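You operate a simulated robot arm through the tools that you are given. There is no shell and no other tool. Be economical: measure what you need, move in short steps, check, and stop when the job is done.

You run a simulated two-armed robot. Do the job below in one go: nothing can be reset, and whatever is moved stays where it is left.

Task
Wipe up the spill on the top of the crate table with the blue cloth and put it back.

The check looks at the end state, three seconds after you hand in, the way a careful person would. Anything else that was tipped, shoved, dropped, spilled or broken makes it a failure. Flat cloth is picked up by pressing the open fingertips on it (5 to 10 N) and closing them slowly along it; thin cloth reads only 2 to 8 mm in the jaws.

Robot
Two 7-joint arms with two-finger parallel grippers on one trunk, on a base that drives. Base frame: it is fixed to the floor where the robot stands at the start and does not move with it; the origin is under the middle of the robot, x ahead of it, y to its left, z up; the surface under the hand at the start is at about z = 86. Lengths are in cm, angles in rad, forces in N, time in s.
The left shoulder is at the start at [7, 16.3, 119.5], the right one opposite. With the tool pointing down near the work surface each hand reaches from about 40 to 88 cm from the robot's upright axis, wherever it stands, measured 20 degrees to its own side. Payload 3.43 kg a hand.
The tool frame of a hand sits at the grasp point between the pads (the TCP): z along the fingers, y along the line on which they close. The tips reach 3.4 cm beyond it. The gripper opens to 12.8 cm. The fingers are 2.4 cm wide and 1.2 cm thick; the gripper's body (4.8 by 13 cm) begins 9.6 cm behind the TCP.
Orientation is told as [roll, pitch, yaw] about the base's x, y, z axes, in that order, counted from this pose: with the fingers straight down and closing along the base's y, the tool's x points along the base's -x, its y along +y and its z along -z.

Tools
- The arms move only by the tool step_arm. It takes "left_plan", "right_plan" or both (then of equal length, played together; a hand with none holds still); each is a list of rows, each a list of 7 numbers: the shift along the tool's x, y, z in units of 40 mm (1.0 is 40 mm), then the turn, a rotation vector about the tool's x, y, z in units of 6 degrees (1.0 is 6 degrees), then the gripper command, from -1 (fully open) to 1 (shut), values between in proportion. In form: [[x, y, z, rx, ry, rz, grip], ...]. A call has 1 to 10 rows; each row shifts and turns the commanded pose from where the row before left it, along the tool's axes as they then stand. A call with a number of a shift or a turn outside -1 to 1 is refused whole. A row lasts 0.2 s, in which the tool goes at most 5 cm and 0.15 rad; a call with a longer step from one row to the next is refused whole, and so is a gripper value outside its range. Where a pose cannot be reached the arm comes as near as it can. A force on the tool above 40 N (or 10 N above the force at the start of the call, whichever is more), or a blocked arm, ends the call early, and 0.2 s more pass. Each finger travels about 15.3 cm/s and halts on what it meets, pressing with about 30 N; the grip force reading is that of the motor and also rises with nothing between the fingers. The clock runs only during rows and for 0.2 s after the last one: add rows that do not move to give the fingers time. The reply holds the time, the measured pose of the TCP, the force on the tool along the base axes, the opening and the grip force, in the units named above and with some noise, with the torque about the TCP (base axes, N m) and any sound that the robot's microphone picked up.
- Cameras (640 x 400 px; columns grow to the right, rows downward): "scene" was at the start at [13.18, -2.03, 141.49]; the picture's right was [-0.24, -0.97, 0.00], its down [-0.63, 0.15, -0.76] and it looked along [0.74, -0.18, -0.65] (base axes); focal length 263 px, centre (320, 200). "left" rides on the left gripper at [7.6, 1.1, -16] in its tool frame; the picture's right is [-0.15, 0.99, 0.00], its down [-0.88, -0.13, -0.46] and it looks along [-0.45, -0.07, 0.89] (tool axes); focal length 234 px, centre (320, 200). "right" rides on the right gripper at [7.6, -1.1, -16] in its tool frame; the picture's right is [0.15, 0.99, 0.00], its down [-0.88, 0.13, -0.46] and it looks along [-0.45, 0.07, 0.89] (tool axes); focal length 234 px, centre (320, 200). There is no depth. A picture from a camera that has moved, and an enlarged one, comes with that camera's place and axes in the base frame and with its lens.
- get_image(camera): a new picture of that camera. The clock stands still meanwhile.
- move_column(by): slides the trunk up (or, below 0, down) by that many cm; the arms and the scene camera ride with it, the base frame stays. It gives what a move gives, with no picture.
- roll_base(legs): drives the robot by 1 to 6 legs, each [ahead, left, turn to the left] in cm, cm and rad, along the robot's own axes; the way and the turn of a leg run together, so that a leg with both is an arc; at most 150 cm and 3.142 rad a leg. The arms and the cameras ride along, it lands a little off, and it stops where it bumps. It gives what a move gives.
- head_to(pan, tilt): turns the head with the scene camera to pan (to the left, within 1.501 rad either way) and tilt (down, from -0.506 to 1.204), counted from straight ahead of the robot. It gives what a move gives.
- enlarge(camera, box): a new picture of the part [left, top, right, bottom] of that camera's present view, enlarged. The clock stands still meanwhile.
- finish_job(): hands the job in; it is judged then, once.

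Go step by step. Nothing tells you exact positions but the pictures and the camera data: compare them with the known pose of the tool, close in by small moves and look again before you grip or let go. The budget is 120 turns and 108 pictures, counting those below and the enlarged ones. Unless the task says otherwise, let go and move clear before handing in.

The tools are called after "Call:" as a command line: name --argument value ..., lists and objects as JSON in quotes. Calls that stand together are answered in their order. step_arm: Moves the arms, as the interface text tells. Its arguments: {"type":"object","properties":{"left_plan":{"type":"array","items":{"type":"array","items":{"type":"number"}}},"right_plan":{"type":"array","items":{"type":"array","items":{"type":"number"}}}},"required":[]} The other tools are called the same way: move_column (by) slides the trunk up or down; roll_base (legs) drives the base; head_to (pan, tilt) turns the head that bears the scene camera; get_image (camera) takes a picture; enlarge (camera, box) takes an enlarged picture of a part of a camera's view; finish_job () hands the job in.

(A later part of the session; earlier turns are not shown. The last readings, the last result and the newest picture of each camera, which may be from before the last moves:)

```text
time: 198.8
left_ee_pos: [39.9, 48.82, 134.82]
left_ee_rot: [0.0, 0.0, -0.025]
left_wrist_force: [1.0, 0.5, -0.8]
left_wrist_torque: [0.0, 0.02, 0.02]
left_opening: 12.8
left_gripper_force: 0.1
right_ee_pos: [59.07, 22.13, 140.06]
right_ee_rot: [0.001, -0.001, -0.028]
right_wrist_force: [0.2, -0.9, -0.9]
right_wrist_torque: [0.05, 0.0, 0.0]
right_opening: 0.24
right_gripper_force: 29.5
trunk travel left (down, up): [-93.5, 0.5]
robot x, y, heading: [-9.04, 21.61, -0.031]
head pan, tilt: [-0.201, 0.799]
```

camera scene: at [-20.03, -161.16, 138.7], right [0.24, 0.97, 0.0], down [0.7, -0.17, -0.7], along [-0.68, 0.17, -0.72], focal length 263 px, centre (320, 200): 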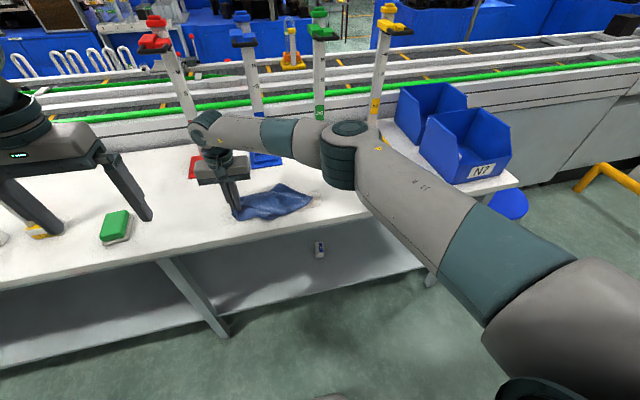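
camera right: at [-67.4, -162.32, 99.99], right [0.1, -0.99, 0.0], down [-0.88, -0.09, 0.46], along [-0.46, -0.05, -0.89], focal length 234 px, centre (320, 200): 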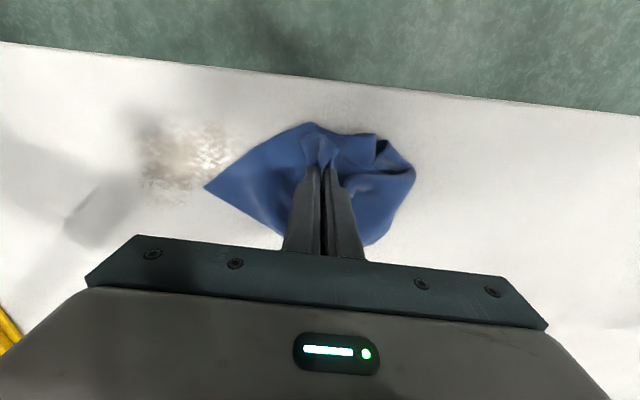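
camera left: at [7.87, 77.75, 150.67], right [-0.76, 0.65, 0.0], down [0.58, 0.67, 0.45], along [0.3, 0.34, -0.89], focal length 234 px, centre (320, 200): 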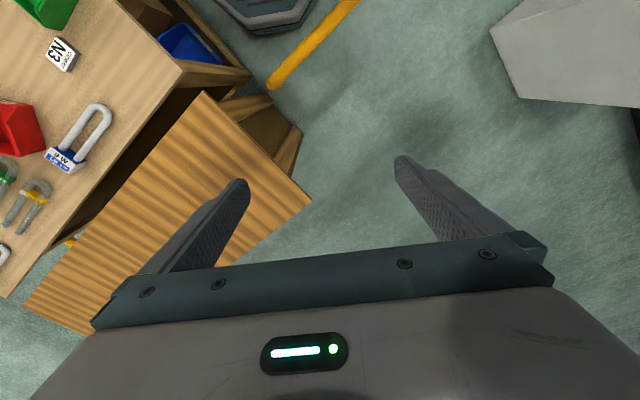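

I'm beside the bench's left end. I'll turn slightly toward the wooden table and look with the head.

Call:
roll_base --legs '[[0, 0, 0.85]]'

Call:
head_to --pan 0.0 --tilt 0.8

Call:
get_image --camera "scene"

Call:
get_image --camera "left"

```text
time: 201.3
left_ee_pos: [4.01, 76.0, 134.88]
left_ee_rot: [0.0, 0.001, 0.806]
left_wrist_force: [0.8, -0.6, -0.6]
left_wrist_torque: [-0.04, -0.02, 0.02]
left_opening: 12.82
left_gripper_force: 0.1
right_ee_pos: [36.53, 72.18, 139.98]
right_ee_rot: [0.004, -0.001, 0.807]
right_wrist_force: [0.3, 0.8, 0.1]
right_wrist_torque: [-0.01, 0.0, -0.04]
right_opening: 0.22
right_gripper_force: 29.7
trunk travel left (down, up): [-93.5, 0.5]
robot x, y, heading: [-8.52, 21.41, 0.805]
head pan, tilt: [-0.201, 0.799]
```

```text
time: 202.1
left_ee_pos: [3.81, 75.99, 134.79]
left_ee_rot: [-0.001, 0.0, 0.806]
left_wrist_force: [0.1, 0.7, 0.3]
left_wrist_torque: [-0.03, -0.03, -0.01]
left_opening: 12.81
left_gripper_force: 0.0
right_ee_pos: [36.3, 72.16, 140.17]
right_ee_rot: [0.0, -0.001, 0.805]
right_wrist_force: [0.3, 0.0, 0.3]
right_wrist_torque: [-0.01, -0.03, -0.04]
right_opening: 0.22
right_gripper_force: 29.9
trunk travel left (down, up): [-93.5, 0.5]
robot x, y, heading: [-8.59, 21.91, 0.802]
head pan, tilt: [0.0, 0.799]
```

```text
20 pictures are left
camera scene: at [0.15, 31.06, 166.7], right [0.72, -0.69, 0.0], down [-0.5, -0.52, -0.7], along [0.48, 0.5, -0.72], focal length 263 px, centre (320, 200)
```

scene: 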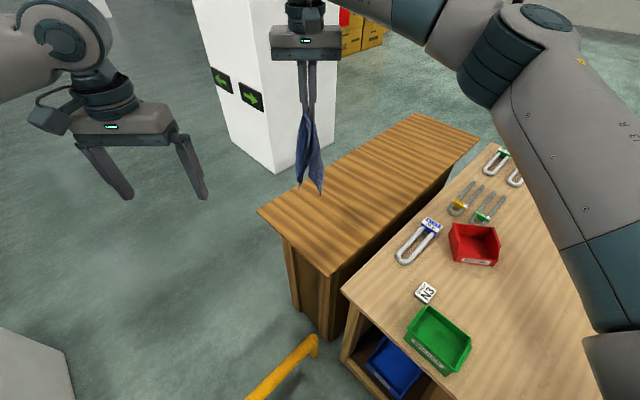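

```text
19 pictures are left
camera left: at [-2.27, 71.33, 150.72], right [-0.61, 0.79, 0.0], down [0.7, 0.55, 0.46], along [0.36, 0.28, -0.89], focal length 234 px, centre (320, 200)
```

left: 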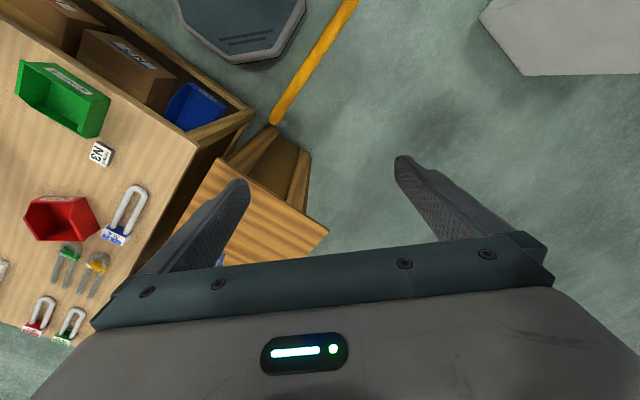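

I'll zoom on the near half of the wooden top with this new arm pose.

Call:
enlarge --camera "scene" --box '[265, 160, 405, 265]'

```text
3.81 times, centred on (335, 212) of scene
camera zoom: at [0.15, 31.06, 166.7], right [0.72, -0.69, 0.0], down [-0.5, -0.52, -0.7], along [0.48, 0.5, -0.72], focal length 1003 px, centre (263, 152)
```

zoom: 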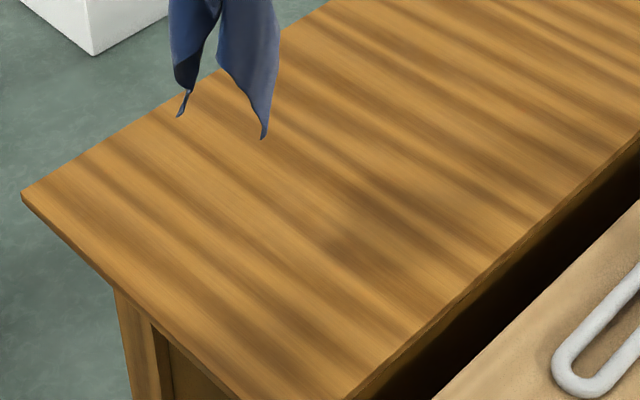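

The dark blobs follow the hands, so the wooden top is clean after all. The only tabletop spill is the one on the white table, and its core did look paler after the bunched scrubbing, so I'll go back and judge it in the same light.

Call:
roll_base --legs '[[0, 0, -0.8], [-6, 0, 0], [0, -95, 0], [0, -90, 0], [21, 0, 0], [0, 0, -1.57]]'

Call:
roll_base --legs '[[0, 0, -1.57]]'

Call:
head_to --pan -0.2 --tilt 0.8

Call:
get_image --camera "scene"

```text
time: 219.0
left_ee_pos: [36.06, -209.86, 134.78]
left_ee_rot: [0.0, 0.0, -1.562]
left_wrist_force: [0.1, -0.3, -0.3]
left_wrist_torque: [0.02, 0.02, 0.0]
left_opening: 12.8
left_gripper_force: 0.1
right_ee_pos: [10.12, -230.02, 140.02]
right_ee_rot: [0.001, -0.001, -1.561]
right_wrist_force: [-1.3, 0.2, 0.0]
right_wrist_torque: [0.04, 0.05, 0.03]
right_opening: 0.25
right_gripper_force: 29.6
trunk travel left (down, up): [-93.5, 0.5]
robot x, y, heading: [6.67, -161.61, -1.56]
head pan, tilt: [0.0, 0.799]
```

```text
time: 223.3
left_ee_pos: [-41.21, -190.42, 134.77]
left_ee_rot: [0.0, -0.001, 3.134]
left_wrist_force: [0.0, -0.7, 0.5]
left_wrist_torque: [0.0, 0.04, -0.02]
left_opening: 12.81
left_gripper_force: 0.0
right_ee_pos: [-60.78, -164.1, 139.97]
right_ee_rot: [0.0, -0.001, 3.135]
right_wrist_force: [0.1, -0.3, -0.6]
right_wrist_torque: [0.02, -0.04, 0.02]
right_opening: 0.25
right_gripper_force: 29.9
trunk travel left (down, up): [-93.5, 0.5]
robot x, y, heading: [7.23, -162.0, 3.136]
head pan, tilt: [0.0, 0.799]
```

```text
time: 224.0
left_ee_pos: [-41.25, -190.29, 134.8]
left_ee_rot: [0.0, -0.001, 3.135]
left_wrist_force: [0.5, -0.3, -1.1]
left_wrist_torque: [0.02, 0.02, 0.01]
left_opening: 12.8
left_gripper_force: 0.1
right_ee_pos: [-60.81, -164.08, 140.08]
right_ee_rot: [-0.001, -0.001, 3.135]
right_wrist_force: [-0.1, 0.2, 0.8]
right_wrist_torque: [0.01, -0.04, 0.06]
right_opening: 0.22
right_gripper_force: 29.4
trunk travel left (down, up): [-93.5, 0.5]
robot x, y, heading: [6.97, -162.17, 3.131]
head pan, tilt: [-0.201, 0.799]
```

```text
17 pictures are left
camera scene: at [-6.01, -160.48, 166.7], right [0.21, 0.98, 0.0], down [0.7, -0.15, -0.7], along [-0.68, 0.14, -0.72], focal length 263 px, centre (320, 200)
```

scene: 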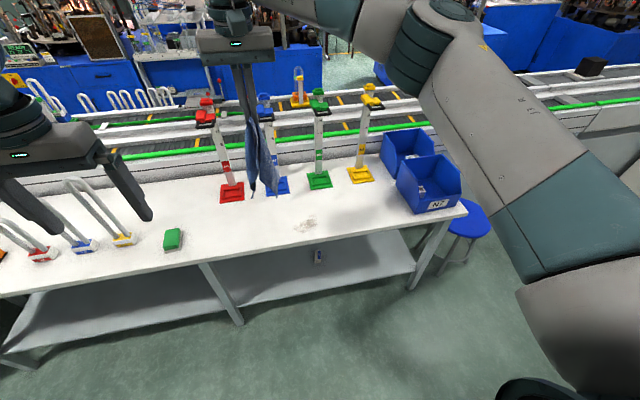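

The patch looks exactly as it did before wiping, so it isn't the wipeable spill. I'll drive farther down the aisle to inspect the tables near the crates at the far end.

Call:
roll_base --legs '[[0, 0, 1.57], [0, 30, 0], [100, 0, 0]]'

Call:
head_to --pan 0.0 --tilt 0.45

Call:
get_image --camera "scene"

```text
time: 234.6
left_ee_pos: [68.09, -307.01, 134.84]
left_ee_rot: [0.001, 0.0, -1.55]
left_wrist_force: [-0.3, 0.0, 0.0]
left_wrist_torque: [-0.01, -0.04, 0.0]
left_opening: 12.78
left_gripper_force: 0.1
right_ee_pos: [42.39, -327.27, 139.97]
right_ee_rot: [0.0, -0.003, -1.55]
right_wrist_force: [-0.3, -0.5, 0.3]
right_wrist_torque: [-0.04, 0.0, -0.05]
right_opening: 0.21
right_gripper_force: 30.7
trunk travel left (down, up): [-93.5, 0.5]
robot x, y, heading: [38.56, -259.54, -1.556]
head pan, tilt: [-0.201, 0.799]
```

```text
time: 235.5
left_ee_pos: [68.16, -307.11, 134.72]
left_ee_rot: [0.0, 0.0, -1.551]
left_wrist_force: [0.3, -0.2, -0.3]
left_wrist_torque: [-0.01, 0.0, 0.0]
left_opening: 12.79
left_gripper_force: 0.0
right_ee_pos: [42.45, -327.28, 140.05]
right_ee_rot: [0.0, -0.004, -1.552]
right_wrist_force: [-1.0, -0.3, 0.3]
right_wrist_torque: [-0.01, 0.0, 0.01]
right_opening: 0.26
right_gripper_force: 29.6
trunk travel left (down, up): [-93.5, 0.5]
robot x, y, heading: [38.62, -260.0, -1.55]
head pan, tilt: [0.0, 0.45]
```

```text
16 pictures are left
camera scene: at [38.81, -273.9, 169.73], right [-1.0, -0.02, 0.0], down [-0.01, 0.44, -0.9], along [0.02, -0.9, -0.44], focal length 263 px, centre (320, 200)
```

scene: 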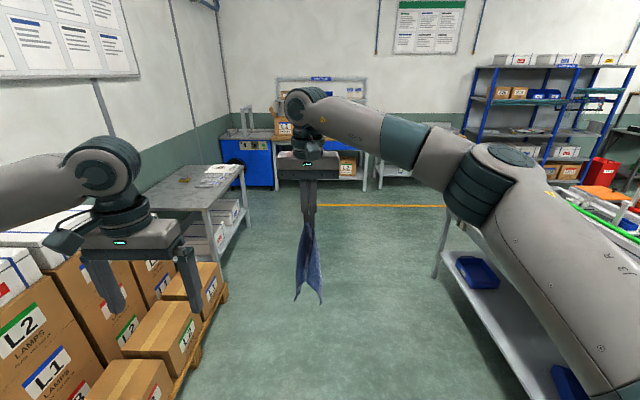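

I'll zoom in on the grey table beside the stacked crates from this nearer spot.

Call:
enlarge --camera "scene" --box '[140, 150, 250, 220]'

```text
5.71 times, centred on (195, 185) of scene
camera zoom: at [38.81, -273.9, 169.73], right [-1.0, -0.02, 0.0], down [-0.01, 0.44, -0.9], along [0.02, -0.9, -0.44], focal length 1505 px, centre (1034, 286)
```

zoom: 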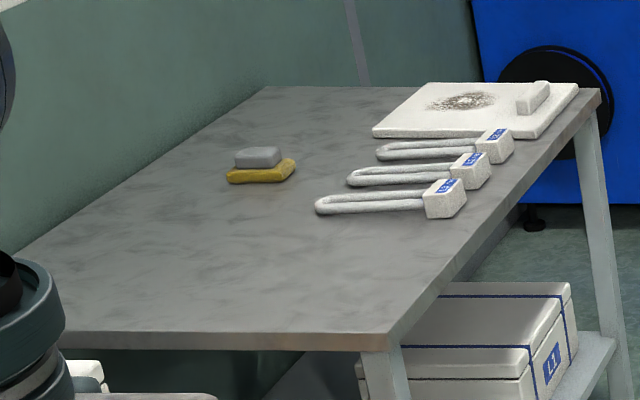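

That mark is on a loose slab beside an eraser, not on the table. I'll return to my very first viewpoint of the white table's patch for an exact before/after comparison.

Call:
roll_base --legs '[[0, -36, 0], [-100, 0, 0], [-103, 0, 0], [0, 0, -0.61]]'

Call:
head_to --pan -0.1 --tilt 0.7

Call:
enlarge --camera "scene" --box '[270, 150, 430, 270]'

```text
time: 249.1
left_ee_pos: [-5.18, -114.73, 134.75]
left_ee_rot: [-0.003, 0.0, -2.159]
left_wrist_force: [-0.4, 0.4, 0.3]
left_wrist_torque: [-0.01, 0.05, 0.04]
left_opening: 12.8
left_gripper_force: 0.0
right_ee_pos: [-38.03, -116.5, 140.06]
right_ee_rot: [0.0, -0.001, -2.159]
right_wrist_force: [0.4, 0.9, -1.5]
right_wrist_torque: [0.01, -0.03, 0.03]
right_opening: 0.25
right_gripper_force: 30.2
trunk travel left (down, up): [-93.5, 0.5]
robot x, y, heading: [-2.41, -58.84, -2.164]
head pan, tilt: [0.0, 0.45]
```

```text
time: 249.8
left_ee_pos: [-5.29, -114.55, 134.96]
left_ee_rot: [0.0, -0.001, -2.159]
left_wrist_force: [0.2, 0.6, 0.3]
left_wrist_torque: [0.02, -0.02, 0.04]
left_opening: 12.82
left_gripper_force: 0.1
right_ee_pos: [-38.09, -116.41, 139.92]
right_ee_rot: [0.002, -0.001, -2.16]
right_wrist_force: [0.0, -0.9, -0.5]
right_wrist_torque: [0.01, 0.01, 0.02]
right_opening: 0.21
right_gripper_force: 30.8
trunk travel left (down, up): [-93.5, 0.5]
robot x, y, heading: [-2.27, -58.97, -2.158]
head pan, tilt: [-0.099, 0.7]
```

```text
3.33 times, centred on (350, 210) of scene
camera zoom: at [-10.71, -69.55, 167.53], right [-0.77, 0.64, 0.0], down [0.41, 0.5, -0.77], along [-0.49, -0.59, -0.64], focal length 878 px, centre (220, 167)
```

zoom: 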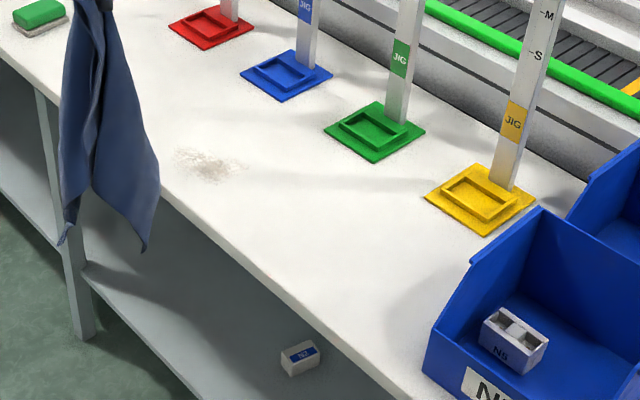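

Call:
enlarge --camera "scene" --box '[282, 177, 352, 222]'

```text
8.89 times, centred on (317, 200) of scene
camera zoom: at [-10.71, -69.55, 167.53], right [-0.77, 0.64, 0.0], down [0.41, 0.5, -0.77], along [-0.49, -0.59, -0.64], focal length 2341 px, centre (347, 204)
```

zoom: 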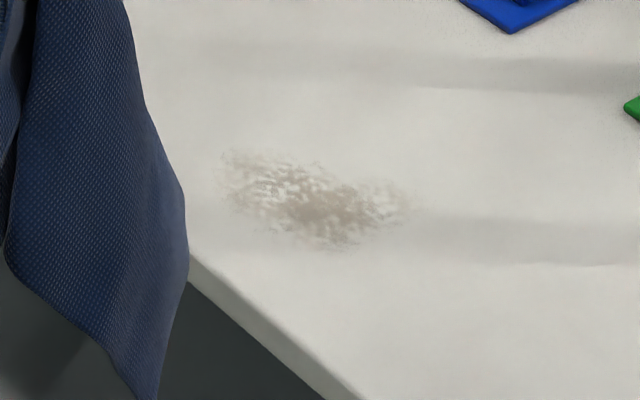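

The patch is identical to before, so it's just scenery. I keep coming back to the faint brown speckles in the oddly empty middle of the bench near (55, 5). That bench, with its crates N1/N2 underneath, fits "crate table", so I'll go back with the cloth and look there closely.

Call:
roll_base --legs '[[12, 0, 0], [0, 0, 2.158], [0, 69, 0], [6, 0, 0]]'

Call:
head_to --pan 0.0 --tilt 1.0

Call:
get_image --camera "scene"

```text
time: 260.3
left_ee_pos: [41.02, 30.9, 135.27]
left_ee_rot: [0.0, -0.009, 0.031]
left_wrist_force: [-1.3, -0.1, -0.1]
left_wrist_torque: [-0.03, -0.13, -0.03]
left_opening: 12.8
left_gripper_force: 0.1
right_ee_pos: [61.54, 5.22, 140.71]
right_ee_rot: [0.002, -0.01, 0.031]
right_wrist_force: [-0.4, 0.1, 1.3]
right_wrist_torque: [-0.01, -0.11, -0.04]
right_opening: 0.22
right_gripper_force: 30.2
trunk travel left (down, up): [-93.5, 0.5]
robot x, y, heading: [-4.99, 0.67, 0.029]
head pan, tilt: [-0.099, 0.7]
```

```text
time: 261.1
left_ee_pos: [42.07, 31.08, 134.77]
left_ee_rot: [0.0, 0.0, 0.032]
left_wrist_force: [0.9, -0.5, 0.5]
left_wrist_torque: [0.06, 0.01, 0.03]
left_opening: 12.82
left_gripper_force: 0.1
right_ee_pos: [62.57, 5.43, 140.07]
right_ee_rot: [0.002, -0.004, 0.032]
right_wrist_force: [0.1, 0.3, -0.4]
right_wrist_torque: [0.02, 0.03, -0.04]
right_opening: 0.22
right_gripper_force: 30.4
trunk travel left (down, up): [-93.5, 0.5]
robot x, y, heading: [-5.07, 1.27, 0.033]
head pan, tilt: [0.0, 1.0]
```

```text
12 pictures are left
camera scene: at [6.82, 1.24, 165.19], right [0.03, -1.0, 0.0], down [-0.84, -0.03, -0.54], along [0.54, 0.02, -0.84], focal length 263 px, centre (320, 200)
```

scene: 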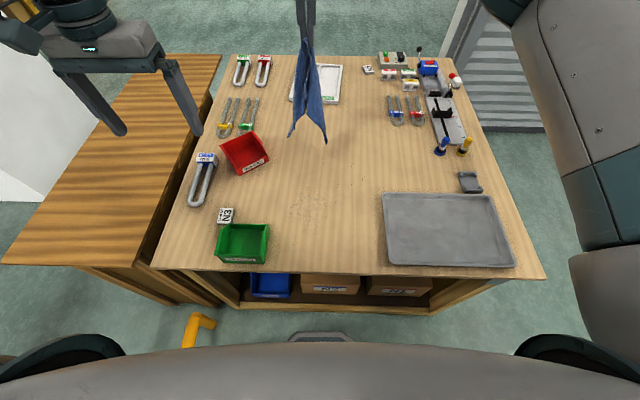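

A speckled patch is clearly there again at pixel (305, 205), i.e. bench (55, 8), about 16 cm wide. One zoom for a before reference.

Call:
enlarge --camera "scene" --box '[265, 175, 345, 230]'

```text
7.27 times, centred on (305, 202) of scene
camera zoom: at [6.82, 1.24, 165.19], right [0.03, -1.0, 0.0], down [-0.84, -0.03, -0.54], along [0.54, 0.02, -0.84], focal length 1916 px, centre (429, 182)
```

zoom: 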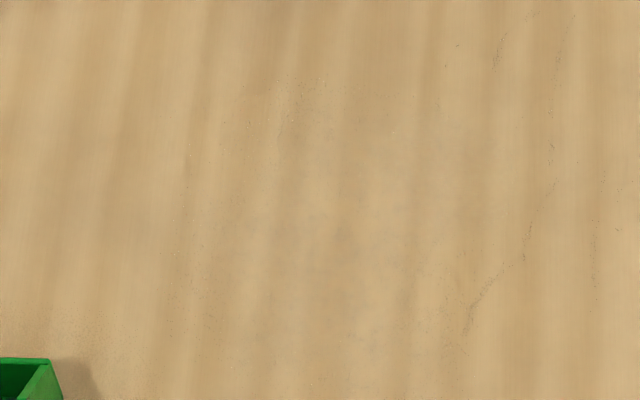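

A faint translucent patch with specks spans about x 46–64, y 1–16, so this is the spill. I'll lower the trunk, move the left hand clear, and lay the cloth over it from far to near.

Call:
step_arm --left_plan '[[0, 0.9, 0, 0, 0, 0, -1], [0, 0.9, 0, 0, 0, 0, -1], [0, 0.9, 0, 0, 0, 0, -1], [0, 0.9, 0, 0, 0, 0, -1], [0, 0, 0, 0, 0, 0, -1]]' --right_plan '[[-0.8, 0.15, 0, 0, 0, 0, 1], [-0.8, 0.15, 0, 0, 0, 0, 1], [-0.8, 0.15, 0, 0, 0, 0, 1], [0, 0, 0, 0, 0, 0, 1], [0, 0, 0, 0, 0, 0, 1]]'

Call:
move_column --by -24

Call:
step_arm --right_plan '[[0.69, 0, 0.78, 0, 0, 0, 1], [0.69, 0, 0.78, 0, 0, 0, 1], [0.69, 0, 0.78, 0, 0, 0, 1], [0.69, 0, 0.78, 0, 0, 0, 1], [0.69, 0, 0.78, 0, 0, 0, 1], [0.69, 0, 0.78, 0, 0, 0, 1], [0.69, 0, 0.78, 0, 0, 0, 1], [0.69, 0, 0.78, 0, 0, 0, 1], [0, 0, 0, 0, 0, 0, 1]]'

Call:
get_image --camera "scene"

```text
time: 262.3
left_ee_pos: [41.87, 45.24, 134.82]
left_ee_rot: [0.001, 0.0, 0.03]
left_wrist_force: [1.2, 0.3, 0.0]
left_wrist_torque: [0.0, 0.0, -0.02]
left_opening: 12.8
left_gripper_force: 0.0
right_ee_pos: [71.03, 6.99, 140.34]
right_ee_rot: [0.001, -0.003, 0.03]
right_wrist_force: [0.3, -0.9, 0.2]
right_wrist_torque: [0.02, 0.04, 0.01]
right_opening: 0.24
right_gripper_force: 30.5
right hand out of reach, approached as far as the arm can: row 3
trunk travel left (down, up): [-93.5, 0.5]
robot x, y, heading: [-4.95, 0.44, 0.031]
head pan, tilt: [0.0, 1.0]
```

```text
time: 264.8
left_ee_pos: [41.83, 45.54, 110.87]
left_ee_rot: [0.0, 0.0, 0.032]
left_wrist_force: [-0.3, 0.9, -0.4]
left_wrist_torque: [0.04, -0.01, 0.01]
left_opening: 12.82
left_gripper_force: 0.1
right_ee_pos: [70.92, 7.31, 116.3]
right_ee_rot: [0.002, -0.003, 0.033]
right_wrist_force: [-0.2, 0.8, 0.2]
right_wrist_torque: [0.0, 0.01, -0.02]
right_opening: 0.24
right_gripper_force: 30.0
trunk travel left (down, up): [-69.5, 24.5]
robot x, y, heading: [-4.86, 0.73, 0.032]
head pan, tilt: [0.0, 1.0]
```

```text
time: 266.8
left_ee_pos: [41.79, 45.39, 110.77]
left_ee_rot: [0.0, 0.001, 0.031]
left_wrist_force: [0.1, 0.5, -0.2]
left_wrist_torque: [0.04, 0.01, -0.01]
left_opening: 12.79
left_gripper_force: 0.0
right_ee_pos: [48.87, 6.63, 91.21]
right_ee_rot: [0.002, -0.004, 0.031]
right_wrist_force: [0.3, 0.3, -0.7]
right_wrist_torque: [-0.02, 0.0, 0.04]
right_opening: 0.22
right_gripper_force: 29.5
trunk travel left (down, up): [-69.5, 24.5]
robot x, y, heading: [-5.35, 0.8, 0.026]
head pan, tilt: [0.0, 1.0]
```

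```text
10 pictures are left
camera scene: at [6.82, 1.24, 141.19], right [0.03, -1.0, 0.0], down [-0.84, -0.03, -0.54], along [0.54, 0.02, -0.84], focal length 263 px, centre (320, 200)
```

scene: 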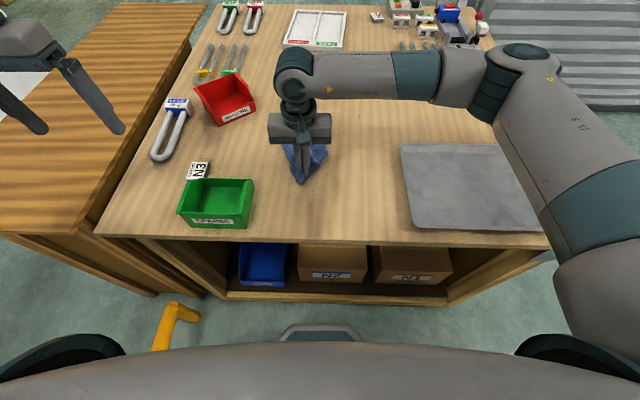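

The cloth lies over the spill with clear room around it. I'll lower to light contact and wipe in strokes along x across y 1 to 16.

Call:
step_arm --right_plan '[[0, 0, 0.36, 0, 0, 0, 1], [0, -0.9, 0, 0, 0, 0, 1], [-0.95, 0, 0, 0, 0, 0, 1], [-0.95, 0, 0, 0, 0, 0, 1], [-0.95, 0, 0, 0, 0, 0, 1], [-0.95, 0, 0, 0, 0, 0, 1], [0, 0.7, 0, 0, 0, 0, 1], [0.95, 0, 0, 0, 0, 0, 1], [0.95, 0, 0, 0, 0, 0, 1], [0.95, 0, 0, 0, 0, 0, 1]]'

Call:
step_arm --right_plan '[[0.95, 0, 0, 0, 0, 0, 1], [0, 0.7, 0, 0, 0, 0, 1], [-0.95, 0, 0, 0, 0, 0, 1], [-0.95, 0, 0, 0, 0, 0, 1], [-0.95, 0, 0, 0, 0, 0, 1], [-0.95, 0, 0, 0, 0, 0, 1], [0, 0.7, 0, 0, 0, 0, 1], [0.95, 0, 0, 0, 0, 0, 1], [0.95, 0, 0, 0, 0, 0, 1], [0.95, 0, 0, 0, 0, 0, 1]]'

Call:
step_arm --right_plan '[[0.95, 0, 0, 0, 0, 0, 1], [0, 0.6, 0, 0, 0, 0, 1], [-0.95, 0, 0, 0, 0, 0, 1], [-0.95, 0, 0, 0, 0, 0, 1], [-0.95, 0, 0, 0, 0, 0, 1], [-0.95, 0, 0, 0, 0, 0, 1], [0, -0.9, 0, 0, 0, 0, 1], [0.95, 0, 0, 0, 0, 0, 1], [0.95, 0, 0, 0, 0, 0, 1], [0.95, 0, 0, 0, 0, 0, 1]]'

Call:
get_image --camera "scene"

```text
time: 269.0
left_ee_pos: [41.71, 45.47, 110.88]
left_ee_rot: [0.001, -0.001, 0.032]
left_wrist_force: [-0.7, 0.6, 0.1]
left_wrist_torque: [0.01, -0.04, -0.01]
left_opening: 12.8
left_gripper_force: 0.0
right_ee_pos: [52.51, 5.97, 89.73]
right_ee_rot: [0.002, -0.006, 0.033]
right_wrist_force: [0.4, 0.4, 1.3]
right_wrist_torque: [-0.01, -0.06, -0.03]
right_opening: 0.22
right_gripper_force: 30.3
trunk travel left (down, up): [-69.5, 24.5]
robot x, y, heading: [-4.98, 0.9, 0.029]
head pan, tilt: [0.0, 1.0]
```

```text
time: 271.2
left_ee_pos: [41.79, 45.43, 110.89]
left_ee_rot: [-0.001, -0.002, 0.032]
left_wrist_force: [0.2, 0.5, -0.1]
left_wrist_torque: [0.0, -0.04, 0.0]
left_opening: 12.81
left_gripper_force: 0.1
right_ee_pos: [52.44, 11.74, 89.99]
right_ee_rot: [-0.001, -0.003, 0.032]
right_wrist_force: [0.3, -0.4, 0.6]
right_wrist_torque: [0.0, -0.02, 0.0]
right_opening: 0.23
right_gripper_force: 30.3
trunk travel left (down, up): [-69.5, 24.5]
robot x, y, heading: [-5.1, 1.21, 0.024]
head pan, tilt: [0.0, 1.0]
```

```text
time: 273.4
left_ee_pos: [41.73, 45.29, 110.71]
left_ee_rot: [0.002, -0.003, 0.031]
left_wrist_force: [0.0, -1.2, 0.1]
left_wrist_torque: [0.0, -0.03, 0.04]
left_opening: 12.77
left_gripper_force: 0.0
right_ee_pos: [52.63, 10.34, 89.85]
right_ee_rot: [0.002, -0.005, 0.032]
right_wrist_force: [0.1, -0.6, 0.0]
right_wrist_torque: [0.04, 0.0, 0.01]
right_opening: 0.24
right_gripper_force: 29.9
trunk travel left (down, up): [-69.5, 24.5]
robot x, y, heading: [-4.83, 0.88, 0.023]
head pan, tilt: [0.0, 1.0]
```

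```text
9 pictures are left
camera scene: at [6.75, 1.17, 141.2], right [0.03, -1.0, 0.0], down [-0.84, -0.02, -0.54], along [0.54, 0.02, -0.84], focal length 263 px, centre (320, 200)
```

scene: 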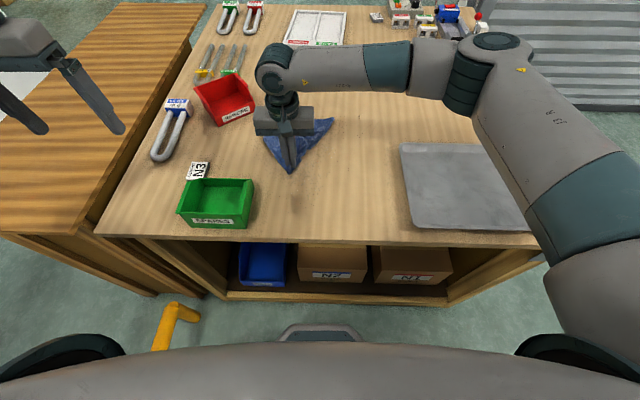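

Wiping goes smoothly. I'll add strokes that carry the cloth nearer (to x ≈ 42), so that the near rim of the spill is covered too.

Call:
step_arm --right_plan '[[0.95, 0, 0, 0, 0, 0, 1], [0.95, 0, 0, 0, 0, 0, 1], [0.7, 0, 0, 0, 0, 0, 1], [0, -0.8, 0, 0, 0, 0, 1], [-0.95, 0, 0, 0, 0, 0, 1], [-0.95, 0, 0, 0, 0, 0, 1], [-0.95, 0, 0, 0, 0, 0, 1], [-0.95, 0, 0, 0, 0, 0, 1], [-0.95, 0, 0, 0, 0, 0, 1], [-0.95, 0, 0, 0, 0, 0, 1]]'

Call:
step_arm --right_plan '[[0, -0.8, 0, 0, 0, 0, 1], [0.95, 0, 0, 0, 0, 0, 1], [0.95, 0, 0, 0, 0, 0, 1], [0.95, 0, 0, 0, 0, 0, 1], [0.95, 0, 0, 0, 0, 0, 1], [0.95, 0, 0, 0, 0, 0, 1], [0.9, 0, 0, 0, 0, 0, 1], [0, 0, 0, 0, 0, 0, 1]]'

Call:
step_arm --right_plan '[[0, 0, -1, 0, 0, 0, 1], [-0.5, 0, -1, 0, 0, 0, 1], [-0.6, 0, -1, 0, 0, 0, 1], [-0.6, 0, -1, 0, 0, 0, 1], [-0.6, 0, -1, 0, 0, 0, 1], [-0.6, 0, -1, 0, 0, 0, 1], [-1, 0, -0.6, 0, 0, 0, 1], [-1, 0, 0, 0, 0, 0, 1], [-1, 0, 0, 0, 0, 0, 1], [0, 0, 0, 0, 0, 0, 1]]'

Call:
get_image --camera "scene"

```text
time: 275.6
left_ee_pos: [41.88, 45.43, 110.78]
left_ee_rot: [-0.002, 0.0, 0.033]
left_wrist_force: [0.1, 0.2, -0.4]
left_wrist_torque: [-0.01, 0.0, -0.03]
left_opening: 12.84
left_gripper_force: 0.1
right_ee_pos: [65.23, 7.84, 89.72]
right_ee_rot: [0.003, -0.003, 0.032]
right_wrist_force: [-0.7, -0.3, 2.6]
right_wrist_torque: [-0.03, 0.04, 0.01]
right_opening: 0.23
right_gripper_force: 30.2
trunk travel left (down, up): [-69.5, 24.5]
robot x, y, heading: [-4.77, 0.9, 0.03]
head pan, tilt: [0.0, 1.0]
```

```text
time: 277.4
left_ee_pos: [41.85, 45.46, 110.89]
left_ee_rot: [0.0, -0.002, 0.032]
left_wrist_force: [0.6, -0.5, -0.3]
left_wrist_torque: [-0.01, 0.03, -0.03]
left_opening: 12.82
left_gripper_force: 0.1
right_ee_pos: [42.77, 3.59, 89.7]
right_ee_rot: [0.002, -0.003, 0.032]
right_wrist_force: [-0.3, -0.3, 3.0]
right_wrist_torque: [0.02, 0.01, 0.01]
right_opening: 0.25
right_gripper_force: 30.3
trunk travel left (down, up): [-69.5, 24.5]
robot x, y, heading: [-4.98, 1.23, 0.032]
head pan, tilt: [0.0, 1.0]
```

```text
time: 279.6
left_ee_pos: [41.71, 45.39, 110.86]
left_ee_rot: [0.0, -0.001, 0.03]
left_wrist_force: [0.1, 0.3, 0.5]
left_wrist_torque: [-0.02, 0.0, -0.01]
left_opening: 12.79
left_gripper_force: 0.1
right_ee_pos: [66.24, 4.34, 116.34]
right_ee_rot: [0.0, -0.004, 0.032]
right_wrist_force: [-0.7, -1.4, -0.2]
right_wrist_torque: [0.0, 0.01, 0.02]
right_opening: 0.22
right_gripper_force: 30.2
trunk travel left (down, up): [-69.5, 24.5]
robot x, y, heading: [-5.03, 0.83, 0.032]
head pan, tilt: [0.0, 1.0]
```

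```text
8 pictures are left
camera scene: at [6.78, 1.19, 141.19], right [0.03, -1.0, 0.0], down [-0.84, -0.02, -0.54], along [0.54, 0.02, -0.84], focal length 263 px, centre (320, 200)
```

scene: 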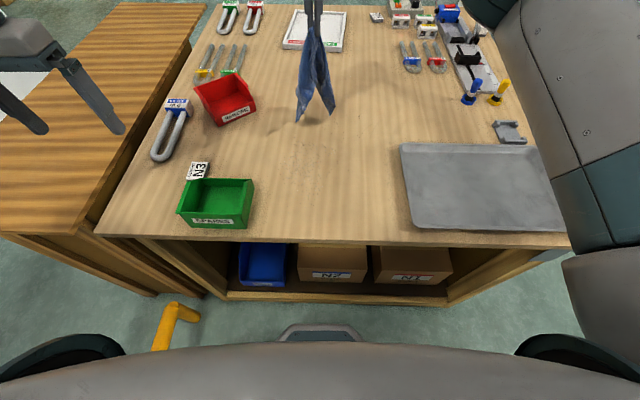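

No speckles are visible at the spot (pixel (300, 161)) now. One zoom to confirm.

Call:
enlarge --camera "scene" --box '[245, 120, 355, 200]'

```text
5.00 times, centred on (300, 160) of scene
camera zoom: at [6.78, 1.19, 141.19], right [0.03, -1.0, 0.0], down [-0.84, -0.02, -0.54], along [0.54, 0.02, -0.84], focal length 1317 px, centre (420, 400)
```

zoom: 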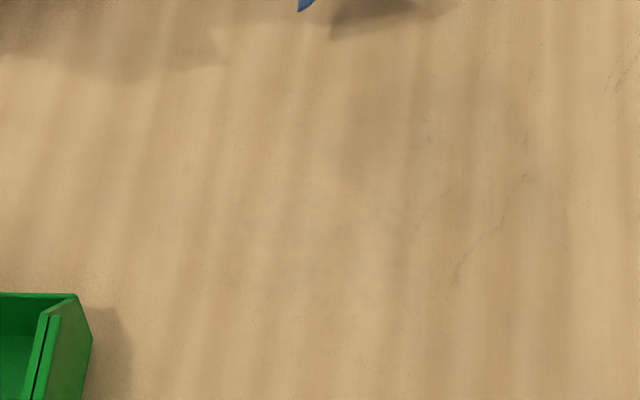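

It looks cleaner, but I want the same raised viewpoint as before for a fair comparison.

Call:
move_column --by 24

Call:
get_image --camera "scene"

```text
time: 282.1
left_ee_pos: [41.82, 45.47, 134.84]
left_ee_rot: [0.0, 0.001, 0.031]
left_wrist_force: [0.8, 0.0, -0.3]
left_wrist_torque: [0.0, -0.02, -0.01]
left_opening: 12.8
left_gripper_force: 0.2
right_ee_pos: [66.26, 4.32, 140.34]
right_ee_rot: [0.001, -0.004, 0.032]
right_wrist_force: [0.0, 0.1, -1.3]
right_wrist_torque: [0.02, -0.02, -0.01]
right_opening: 0.23
right_gripper_force: 29.9
trunk travel left (down, up): [-93.5, 0.5]
robot x, y, heading: [-5.43, 0.98, 0.031]
head pan, tilt: [0.0, 1.0]
```

```text
6 pictures are left
camera scene: at [6.84, 1.26, 165.18], right [0.03, -1.0, 0.0], down [-0.84, -0.03, -0.54], along [0.54, 0.02, -0.84], focal length 263 px, centre (320, 200)
```

scene: 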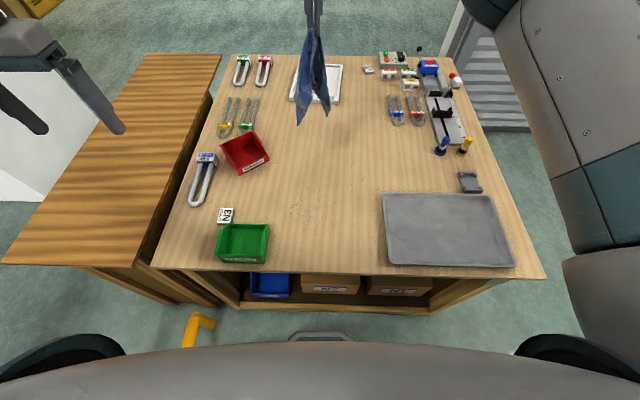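

The speckles are gone from this same viewpoint. Now I'll put the cloth back at x 64–92, y -33 to -7: first move a bit closer and bring the hand over the cloth's old place.

Call:
roll_base --legs '[[5.5, 0, -0.03]]'

Call:
step_arm --right_plan '[[0, -0.7, 0.7, 0, 0, 0, 1], [0, -0.7, 0.7, 0, 0, 0, 1], [0, -0.7, 0.7, 0, 0, 0, 1], [0, -0.7, 0.7, 0, 0, 0, 1], [0, -0.7, 0.7, 0, 0, 0, 1], [0, -0.7, 0.7, 0, 0, 0, 1], [0, -0.7, 0.7, 0, 0, 0, 1], [0, -0.5, 0.3, 0, 0, 0, 1], [0, 0, 0, 0, 0, 0, 1]]'

```text
time: 283.0
left_ee_pos: [47.2, 44.3, 135.28]
left_ee_rot: [-0.001, -0.01, 0.004]
left_wrist_force: [-1.2, -0.5, 0.3]
left_wrist_torque: [-0.02, -0.15, -0.01]
left_opening: 12.79
left_gripper_force: 0.0
right_ee_pos: [70.37, 2.47, 141.08]
right_ee_rot: [0.0, -0.014, 0.005]
right_wrist_force: [-1.4, 0.3, 1.2]
right_wrist_torque: [-0.02, -0.16, -0.02]
right_opening: 0.23
right_gripper_force: 30.0
trunk travel left (down, up): [-93.5, 0.5]
robot x, y, heading: [0.67, 1.08, 0.003]
head pan, tilt: [0.0, 1.0]
```

```text
time: 285.0
left_ee_pos: [48.36, 44.27, 134.78]
left_ee_rot: [-0.002, -0.001, 0.004]
left_wrist_force: [0.0, -0.2, -0.1]
left_wrist_torque: [-0.03, 0.02, 0.02]
left_opening: 12.8
left_gripper_force: 0.1
right_ee_pos: [71.69, -19.29, 119.63]
right_ee_rot: [0.001, -0.004, 0.007]
right_wrist_force: [0.1, 0.6, -1.2]
right_wrist_torque: [0.01, -0.01, 0.0]
right_opening: 0.22
right_gripper_force: 30.7
trunk travel left (down, up): [-93.5, 0.5]
robot x, y, heading: [0.2, 0.92, 0.004]
head pan, tilt: [0.0, 1.0]
```

Call:
step_arm --right_plan '[[-0.9, 0, 0, 0, 0, 0, 1], [-0.9, 0, 0, 0, 0, 0, 1], [-0.9, 0, 0, 0, 0, 0, 1], [-0.9, 0, 0, 0, 0, 0, 1], [-0.6, 0, 0, 0, 0, 0, 1], [0, 0, 0.6, 0, 0, 0, 1], [0, 0, 0, 0, 0, 0, 1], [0, 0, 0, 0, 0, 0, 1]]'

Call:
get_image --camera "scene"

```text
time: 286.8
left_ee_pos: [48.35, 44.0, 134.94]
left_ee_rot: [0.0, -0.001, 0.003]
left_wrist_force: [-0.8, -0.1, -0.3]
left_wrist_torque: [0.05, 0.02, -0.02]
left_opening: 12.8
left_gripper_force: 0.1
right_ee_pos: [84.02, -19.57, 117.31]
right_ee_rot: [0.002, -0.005, 0.005]
right_wrist_force: [-0.8, -0.1, -0.8]
right_wrist_torque: [0.07, -0.02, -0.03]
right_opening: 0.25
right_gripper_force: 30.3
right hand out of reach, approached as far as the arm can: row 4, 5
trunk travel left (down, up): [-93.5, 0.5]
robot x, y, heading: [0.35, 0.93, 0.002]
head pan, tilt: [0.0, 1.0]
```

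```text
5 pictures are left
camera scene: at [12.06, 0.86, 165.2], right [0.0, -1.0, 0.0], down [-0.84, 0.0, -0.54], along [0.54, 0.0, -0.84], focal length 263 px, centre (320, 200)
```

scene: 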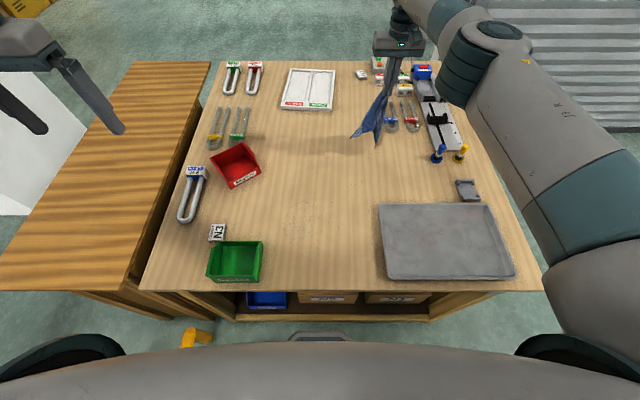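

The cloth's end is just above the bench. I'll lay it by lowering while drawing the hand back toward x ≈ 67.

Call:
step_arm --right_plan '[[0, 0, 0.7, 0, 0, 0, 1], [0.3, 0, 0.8, 0, 0, 0, 1], [0.6, 0, 0.8, 0, 0, 0, 1], [0.7, 0, 0.8, 0, 0, 0, 1], [0.7, 0, 0.8, 0, 0, 0, 1], [0.7, 0, 0.8, 0, 0, 0, 1], [0.7, 0, 0.8, 0, 0, 0, 1], [0.6, 0, 0.6, 0, 0, 0, 1], [0, 0, 0, 0, 0, 0, 1]]'

```text
time: 288.8
left_ee_pos: [48.31, 44.26, 134.88]
left_ee_rot: [0.001, -0.002, 0.003]
left_wrist_force: [0.4, -0.2, -0.2]
left_wrist_torque: [-0.01, -0.02, 0.01]
left_opening: 12.8
left_gripper_force: 0.0
right_ee_pos: [66.88, -19.5, 92.61]
right_ee_rot: [0.002, -0.005, 0.005]
right_wrist_force: [-0.7, 0.1, -0.4]
right_wrist_torque: [0.02, -0.01, 0.0]
right_opening: 0.24
right_gripper_force: 30.0
trunk travel left (down, up): [-93.5, 0.5]
robot x, y, heading: [-0.09, 0.95, 0.001]
head pan, tilt: [0.0, 1.0]
```

I'll lower the tips almost to the bench and open slowly, so that the fold spreads again.

Call:
step_arm --right_plan '[[0.1, 0, 0.4, 0, 0, 0, 1], [0, 0, 0.3, 0, 0, 0, 1], [0, 0, 0, 0, 0, 0, 1], [0, 0, 0, 0, 0, 0, 0.9], [0, 0, 0, 0, 0, 0, 0.75], [0, 0, 0, 0, 0, 0, 0.6], [0, 0, 0, 0, 0, 0, 0.45], [0, 0, 0, 0, 0, 0, 0.3], [0, 0, 0, 0, 0, 0, 0.1], [0, 0, 0, 0, 0, 0, 0]]'

Call:
get_image --camera "scene"

```text
time: 291.0
left_ee_pos: [48.35, 44.32, 134.9]
left_ee_rot: [0.001, -0.002, 0.004]
left_wrist_force: [-0.4, 0.1, -0.4]
left_wrist_torque: [0.01, 0.0, 0.01]
left_opening: 12.82
left_gripper_force: 0.0
right_ee_pos: [66.55, -19.47, 90.09]
right_ee_rot: [0.001, -0.006, 0.006]
right_wrist_force: [-1.2, -0.4, 0.6]
right_wrist_torque: [0.0, -0.01, 0.01]
right_opening: 6.4
right_gripper_force: 0.0
trunk travel left (down, up): [-93.5, 0.5]
robot x, y, heading: [0.49, 1.2, -0.001]
head pan, tilt: [0.0, 1.0]
```

```text
4 pictures are left
camera scene: at [12.13, 0.99, 165.19], right [0.0, -1.0, 0.0], down [-0.84, 0.0, -0.54], along [0.54, 0.0, -0.84], focal length 263 px, centre (320, 200)
```

scene: 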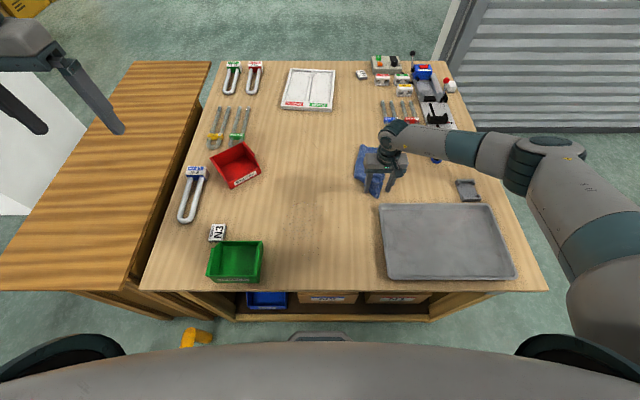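

Released. I'll lift the hand straight up and check how the cloth lies.

Call:
step_arm --right_plan '[[0, 0, -0.5, 0, 0, 0, 0], [0, 0, -0.9, 0, 0, 0, 0], [0, 0, -1, 0, 0, 0, 0], [0, 0, -1, 0, 0, 0, 0], [0, 0, -1, 0, 0, 0, 0], [0, 0, -1, 0, 0, 0, 0], [0.5, -1, 0, 0, 0, 0, 0], [0.5, -1, 0, 0, 0, 0, 0], [0.5, -1, 0, 0, 0, 0, 0], [0, 0, 0, 0, 0, 0, 0]]'

Call:
enlarge --camera "scene" --box '[270, 90, 450, 250]'

```text
time: 293.2
left_ee_pos: [48.39, 44.35, 134.72]
left_ee_rot: [-0.001, 0.001, 0.006]
left_wrist_force: [0.5, 0.4, -0.3]
left_wrist_torque: [0.03, 0.04, 0.07]
left_opening: 12.8
left_gripper_force: 0.1
right_ee_pos: [60.32, -31.24, 111.76]
right_ee_rot: [0.001, -0.005, 0.005]
right_wrist_force: [0.7, 0.1, 0.5]
right_wrist_torque: [0.01, -0.02, 0.0]
right_opening: 6.37
right_gripper_force: 0.0
trunk travel left (down, up): [-93.5, 0.5]
robot x, y, heading: [0.22, 0.74, 0.001]
head pan, tilt: [0.0, 1.0]
```

```text
2.50 times, centred on (360, 170) of scene
camera zoom: at [12.17, 1.08, 165.19], right [0.0, -1.0, 0.0], down [-0.84, 0.0, -0.54], along [0.54, 0.0, -0.84], focal length 658 px, centre (220, 275)
```

zoom: 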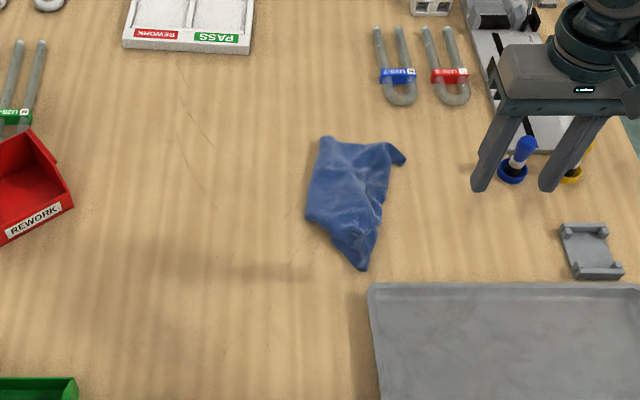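

The cloth is back at its old spot, centred at about (77, -19), and nothing else has moved. One last zoom on the wiped place.

Call:
enlarge --camera "scene" --box '[259, 192, 339, 247]'

```text
7.27 times, centred on (299, 220) of scene
camera zoom: at [12.17, 1.08, 165.19], right [0.0, -1.0, 0.0], down [-0.84, 0.0, -0.54], along [0.54, 0.0, -0.84], focal length 1916 px, centre (473, 58)
```

zoom: 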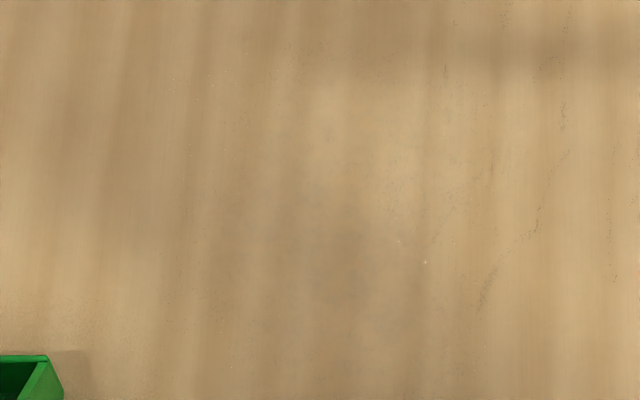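

The bench marks look like plain wood wear. Re-working my sightlines, a 12 cm dark patch at about (54, 75) on the wooden crate-like table showed in all three arm poses, not under a hand, which fits a wet spill on dark wood. I'll pick the cloth up again and wipe there too.

Call:
step_arm --right_plan '[[-0.545, 0.857, 0, 0, 0, 0, 0], [-0.545, 0.857, 0, 0, 0, 0, 0], [-0.545, 0.857, 0, 0, 0, 0, 0], [-0.545, 0.857, 0, 0, 0, 0, 0], [0, 0, 0.87, 0, 0, 0, 0], [0, 0, 0.87, 0, 0, 0, 0], [0, 0, 0.87, 0, 0, 0, 0], [0, 0, 0.87, 0, 0, 0, 0], [0, 0, 0.87, 0, 0, 0, 0], [0, 0, 0.8, 0, 0, 0, 0]]'

Call:
step_arm --right_plan '[[0, 0, 0.15, 0, 0, 0, 0], [0, 0, 0.15, 0, 0, 0, 0], [0, 0, 0, 0, 0, 0, 0]]'

```text
time: 295.4
left_ee_pos: [48.4, 44.28, 134.79]
left_ee_rot: [-0.002, 0.0, 0.003]
left_wrist_force: [0.0, 0.2, 0.9]
left_wrist_torque: [0.02, 0.03, -0.02]
left_opening: 12.81
left_gripper_force: 0.0
right_ee_pos: [69.13, -17.67, 90.8]
right_ee_rot: [0.002, -0.007, 0.005]
right_wrist_force: [0.4, -0.6, -0.3]
right_wrist_torque: [-0.01, 0.03, -0.01]
right_opening: 6.4
right_gripper_force: 0.0
trunk travel left (down, up): [-93.5, 0.5]
robot x, y, heading: [0.16, 0.82, 0.004]
head pan, tilt: [0.0, 1.0]
```

```text
time: 296.2
left_ee_pos: [48.3, 44.2, 134.93]
left_ee_rot: [0.0, -0.001, 0.005]
left_wrist_force: [0.4, 0.2, 1.0]
left_wrist_torque: [0.01, 0.0, -0.03]
left_opening: 12.8
left_gripper_force: 0.1
right_ee_pos: [69.01, -17.62, 89.8]
right_ee_rot: [0.002, -0.007, 0.005]
right_wrist_force: [0.0, -0.6, 0.8]
right_wrist_torque: [-0.02, -0.03, -0.04]
right_opening: 6.38
right_gripper_force: 0.1
trunk travel left (down, up): [-93.5, 0.5]
robot x, y, heading: [0.11, 0.89, -0.001]
head pan, tilt: [0.0, 1.0]
```

Tips are nearly on the surface. I'll press a hair more and then close slowly.

Call:
step_arm --right_plan '[[0, 0, 0.06, 0, 0, 0, 0], [0, 0, 0, 0, 0, 0, 0]]'

```text
time: 296.8
left_ee_pos: [48.32, 44.06, 134.82]
left_ee_rot: [0.001, -0.002, 0.003]
left_wrist_force: [-0.1, -0.4, -0.2]
left_wrist_torque: [0.01, 0.0, -0.01]
left_opening: 12.8
left_gripper_force: 0.0
right_ee_pos: [69.05, -17.58, 89.71]
right_ee_rot: [0.002, -0.005, 0.006]
right_wrist_force: [-0.8, -0.5, 3.6]
right_wrist_torque: [-0.13, 0.03, -0.01]
right_opening: 6.4
right_gripper_force: 0.1
trunk travel left (down, up): [-93.5, 0.5]
robot x, y, heading: [0.34, 1.08, 0.005]
head pan, tilt: [0.0, 1.0]
```

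Call:
step_arm --right_plan '[[0, 0, 0.025, 0, 0, 0, 0.1], [0, 0, 0, 0, 0, 0, 0.2], [0, 0, 0, 0, 0, 0, 0.3], [0, 0, 0, 0, 0, 0, 0.4], [0, 0, 0, 0, 0, 0, 0.5], [0, 0, 0, 0, 0, 0, 0.6], [0, 0, 0, 0, 0, 0, 0.7], [0, 0, 0, 0, 0, 0, 0.8], [0, 0, 0, 0, 0, 0, 0.9], [0, 0, 0, 0, 0, 0, 1.0]]'

Call:
step_arm --right_plan '[[0, 0, 0, 0, 0, 0, 1], [0, 0, -0.6, 0, 0, 0, 1], [0, 0, -0.9, 0, 0, 0, 1], [0, 0, -1, 0, 0, 0, 1], [0, 0, -1, 0, 0, 0, 1], [0, 0, -1, 0, 0, 0, 1], [0, 0, -1, 0, 0, 0, 1], [0, 0, -1, 0, 0, 0, 1], [0, 0, -1, 0, 0, 0, 1], [0, 0, -1, 0, 0, 0, 1]]'

```text
time: 299.0
left_ee_pos: [48.25, 44.13, 134.91]
left_ee_rot: [-0.001, -0.003, 0.005]
left_wrist_force: [-0.4, -0.1, -0.2]
left_wrist_torque: [0.01, -0.03, 0.02]
left_opening: 12.77
left_gripper_force: 0.0
right_ee_pos: [69.05, -17.77, 89.63]
right_ee_rot: [0.001, -0.007, 0.003]
right_wrist_force: [1.0, -3.2, 12.4]
right_wrist_torque: [-0.18, -0.1, -0.01]
right_opening: 0.71
right_gripper_force: 29.4
trunk travel left (down, up): [-93.5, 0.5]
robot x, y, heading: [-0.1, 1.13, 0.001]
head pan, tilt: [0.0, 1.0]
```

```text
time: 301.2
left_ee_pos: [48.33, 44.23, 134.85]
left_ee_rot: [0.0, -0.002, 0.002]
left_wrist_force: [-0.8, -0.7, -0.2]
left_wrist_torque: [0.0, -0.03, 0.05]
left_opening: 12.82
left_gripper_force: 0.2
right_ee_pos: [68.61, -17.65, 123.47]
right_ee_rot: [0.0, -0.006, 0.003]
right_wrist_force: [0.6, -0.9, -0.1]
right_wrist_torque: [0.02, -0.02, 0.0]
right_opening: 0.66
right_gripper_force: 29.8
trunk travel left (down, up): [-93.5, 0.5]
robot x, y, heading: [-0.07, 1.11, 0.007]
head pan, tilt: [0.0, 1.0]
```

The cloth is held firmly with 6.6 mm of folded cloth in the jaws. I'll raise it and drive to the corner beside the wooden crate table.

Call:
step_arm --right_plan '[[0, 0, -1, 0, 0, 0, 1], [0, 0, -1, 0, 0, 0, 1], [0, 0, -1, 0, 0, 0, 1], [0, 0, 0, 0, 0, 0, 1]]'

Call:
roll_base --legs '[[-7, 0, 0], [0, 22, 0], [0, 0, 0.95]]'

```text
time: 302.2
left_ee_pos: [48.26, 44.06, 134.78]
left_ee_rot: [0.0, 0.002, 0.004]
left_wrist_force: [0.3, 0.4, 0.5]
left_wrist_torque: [-0.03, 0.01, 0.02]
left_opening: 12.82
left_gripper_force: 0.0
right_ee_pos: [68.95, -17.79, 135.59]
right_ee_rot: [0.003, -0.004, 0.003]
right_wrist_force: [0.2, 1.1, -0.4]
right_wrist_torque: [-0.01, 0.01, 0.01]
right_opening: 0.68
right_gripper_force: 29.9
trunk travel left (down, up): [-93.5, 0.5]
robot x, y, heading: [0.03, 1.26, 0.003]
head pan, tilt: [0.0, 1.0]
```

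```text
time: 306.9
left_ee_pos: [-13.79, 87.19, 134.91]
left_ee_rot: [-0.001, -0.002, 0.949]
left_wrist_force: [0.6, 0.4, 1.4]
left_wrist_torque: [0.02, -0.02, 0.0]
left_opening: 12.81
left_gripper_force: 0.0
right_ee_pos: [48.5, 67.55, 135.51]
right_ee_rot: [0.001, -0.005, 0.949]
right_wrist_force: [0.6, 0.6, 0.0]
right_wrist_torque: [0.03, 0.01, -0.08]
right_opening: 0.59
right_gripper_force: 30.0
trunk travel left (down, up): [-93.5, 0.5]
robot x, y, heading: [-6.98, 22.98, 0.947]
head pan, tilt: [0.0, 1.0]
```

I'm in place, with the target about 9 cm straight ahead of the hand. I'll move out and down, then lay the cloth by drawing back while lowering.

Call:
step_arm --right_plan '[[0, 0, 1, 0, 0, 0, 1], [-0.3, 0, 1, 0, 0, 0, 1], [-0.6, 0, 1, 0, 0, 0, 1], [-0.7, 0, 1, 0, 0, 0, 1], [-0.7, 0, 1, 0, 0, 0, 1], [-0.7, 0, 0.9, 0, 0, 0, 1], [0, 0, 0, 0, 0, 0, 1]]'

Call:
step_arm --right_plan '[[0.5, 0, 0.84, 0, 0, 0, 1], [0.6, 0, 0.84, 0, 0, 0, 1], [0.6, 0, 0.84, 0, 0, 0, 1], [0.6, 0, 0.84, 0, 0, 0, 1], [0.6, 0, 0.84, 0, 0, 0, 1], [0.6, 0, 0.84, 0, 0, 0, 1], [0.5, 0, 0.5, 0, 0, 0, 1], [0, 0, 0, 0, 0, 0, 1]]'

```text
time: 308.6
left_ee_pos: [-13.93, 87.22, 134.81]
left_ee_rot: [0.001, -0.002, 0.949]
left_wrist_force: [0.2, 0.1, -0.1]
left_wrist_torque: [0.01, -0.02, 0.01]
left_opening: 12.81
left_gripper_force: 0.1
right_ee_pos: [55.41, 77.51, 111.79]
right_ee_rot: [0.002, -0.006, 0.949]
right_wrist_force: [-1.4, 0.5, 0.4]
right_wrist_torque: [0.0, 0.03, -0.07]
right_opening: 0.57
right_gripper_force: 30.0
trunk travel left (down, up): [-93.5, 0.5]
robot x, y, heading: [-7.43, 23.02, 0.949]
head pan, tilt: [0.0, 1.0]
```

```text
time: 310.4
left_ee_pos: [-13.74, 87.23, 134.8]
left_ee_rot: [0.0, -0.001, 0.951]
left_wrist_force: [-0.8, 0.6, -0.8]
left_wrist_torque: [-0.02, -0.02, -0.01]
left_opening: 12.8
left_gripper_force: 0.0
right_ee_pos: [46.13, 64.52, 89.76]
right_ee_rot: [0.002, -0.005, 0.95]
right_wrist_force: [0.4, -1.0, 0.7]
right_wrist_torque: [0.03, 0.02, -0.03]
right_opening: 0.56
right_gripper_force: 29.8
trunk travel left (down, up): [-93.5, 0.5]
robot x, y, heading: [-6.63, 22.96, 0.948]
head pan, tilt: [0.0, 1.0]
```

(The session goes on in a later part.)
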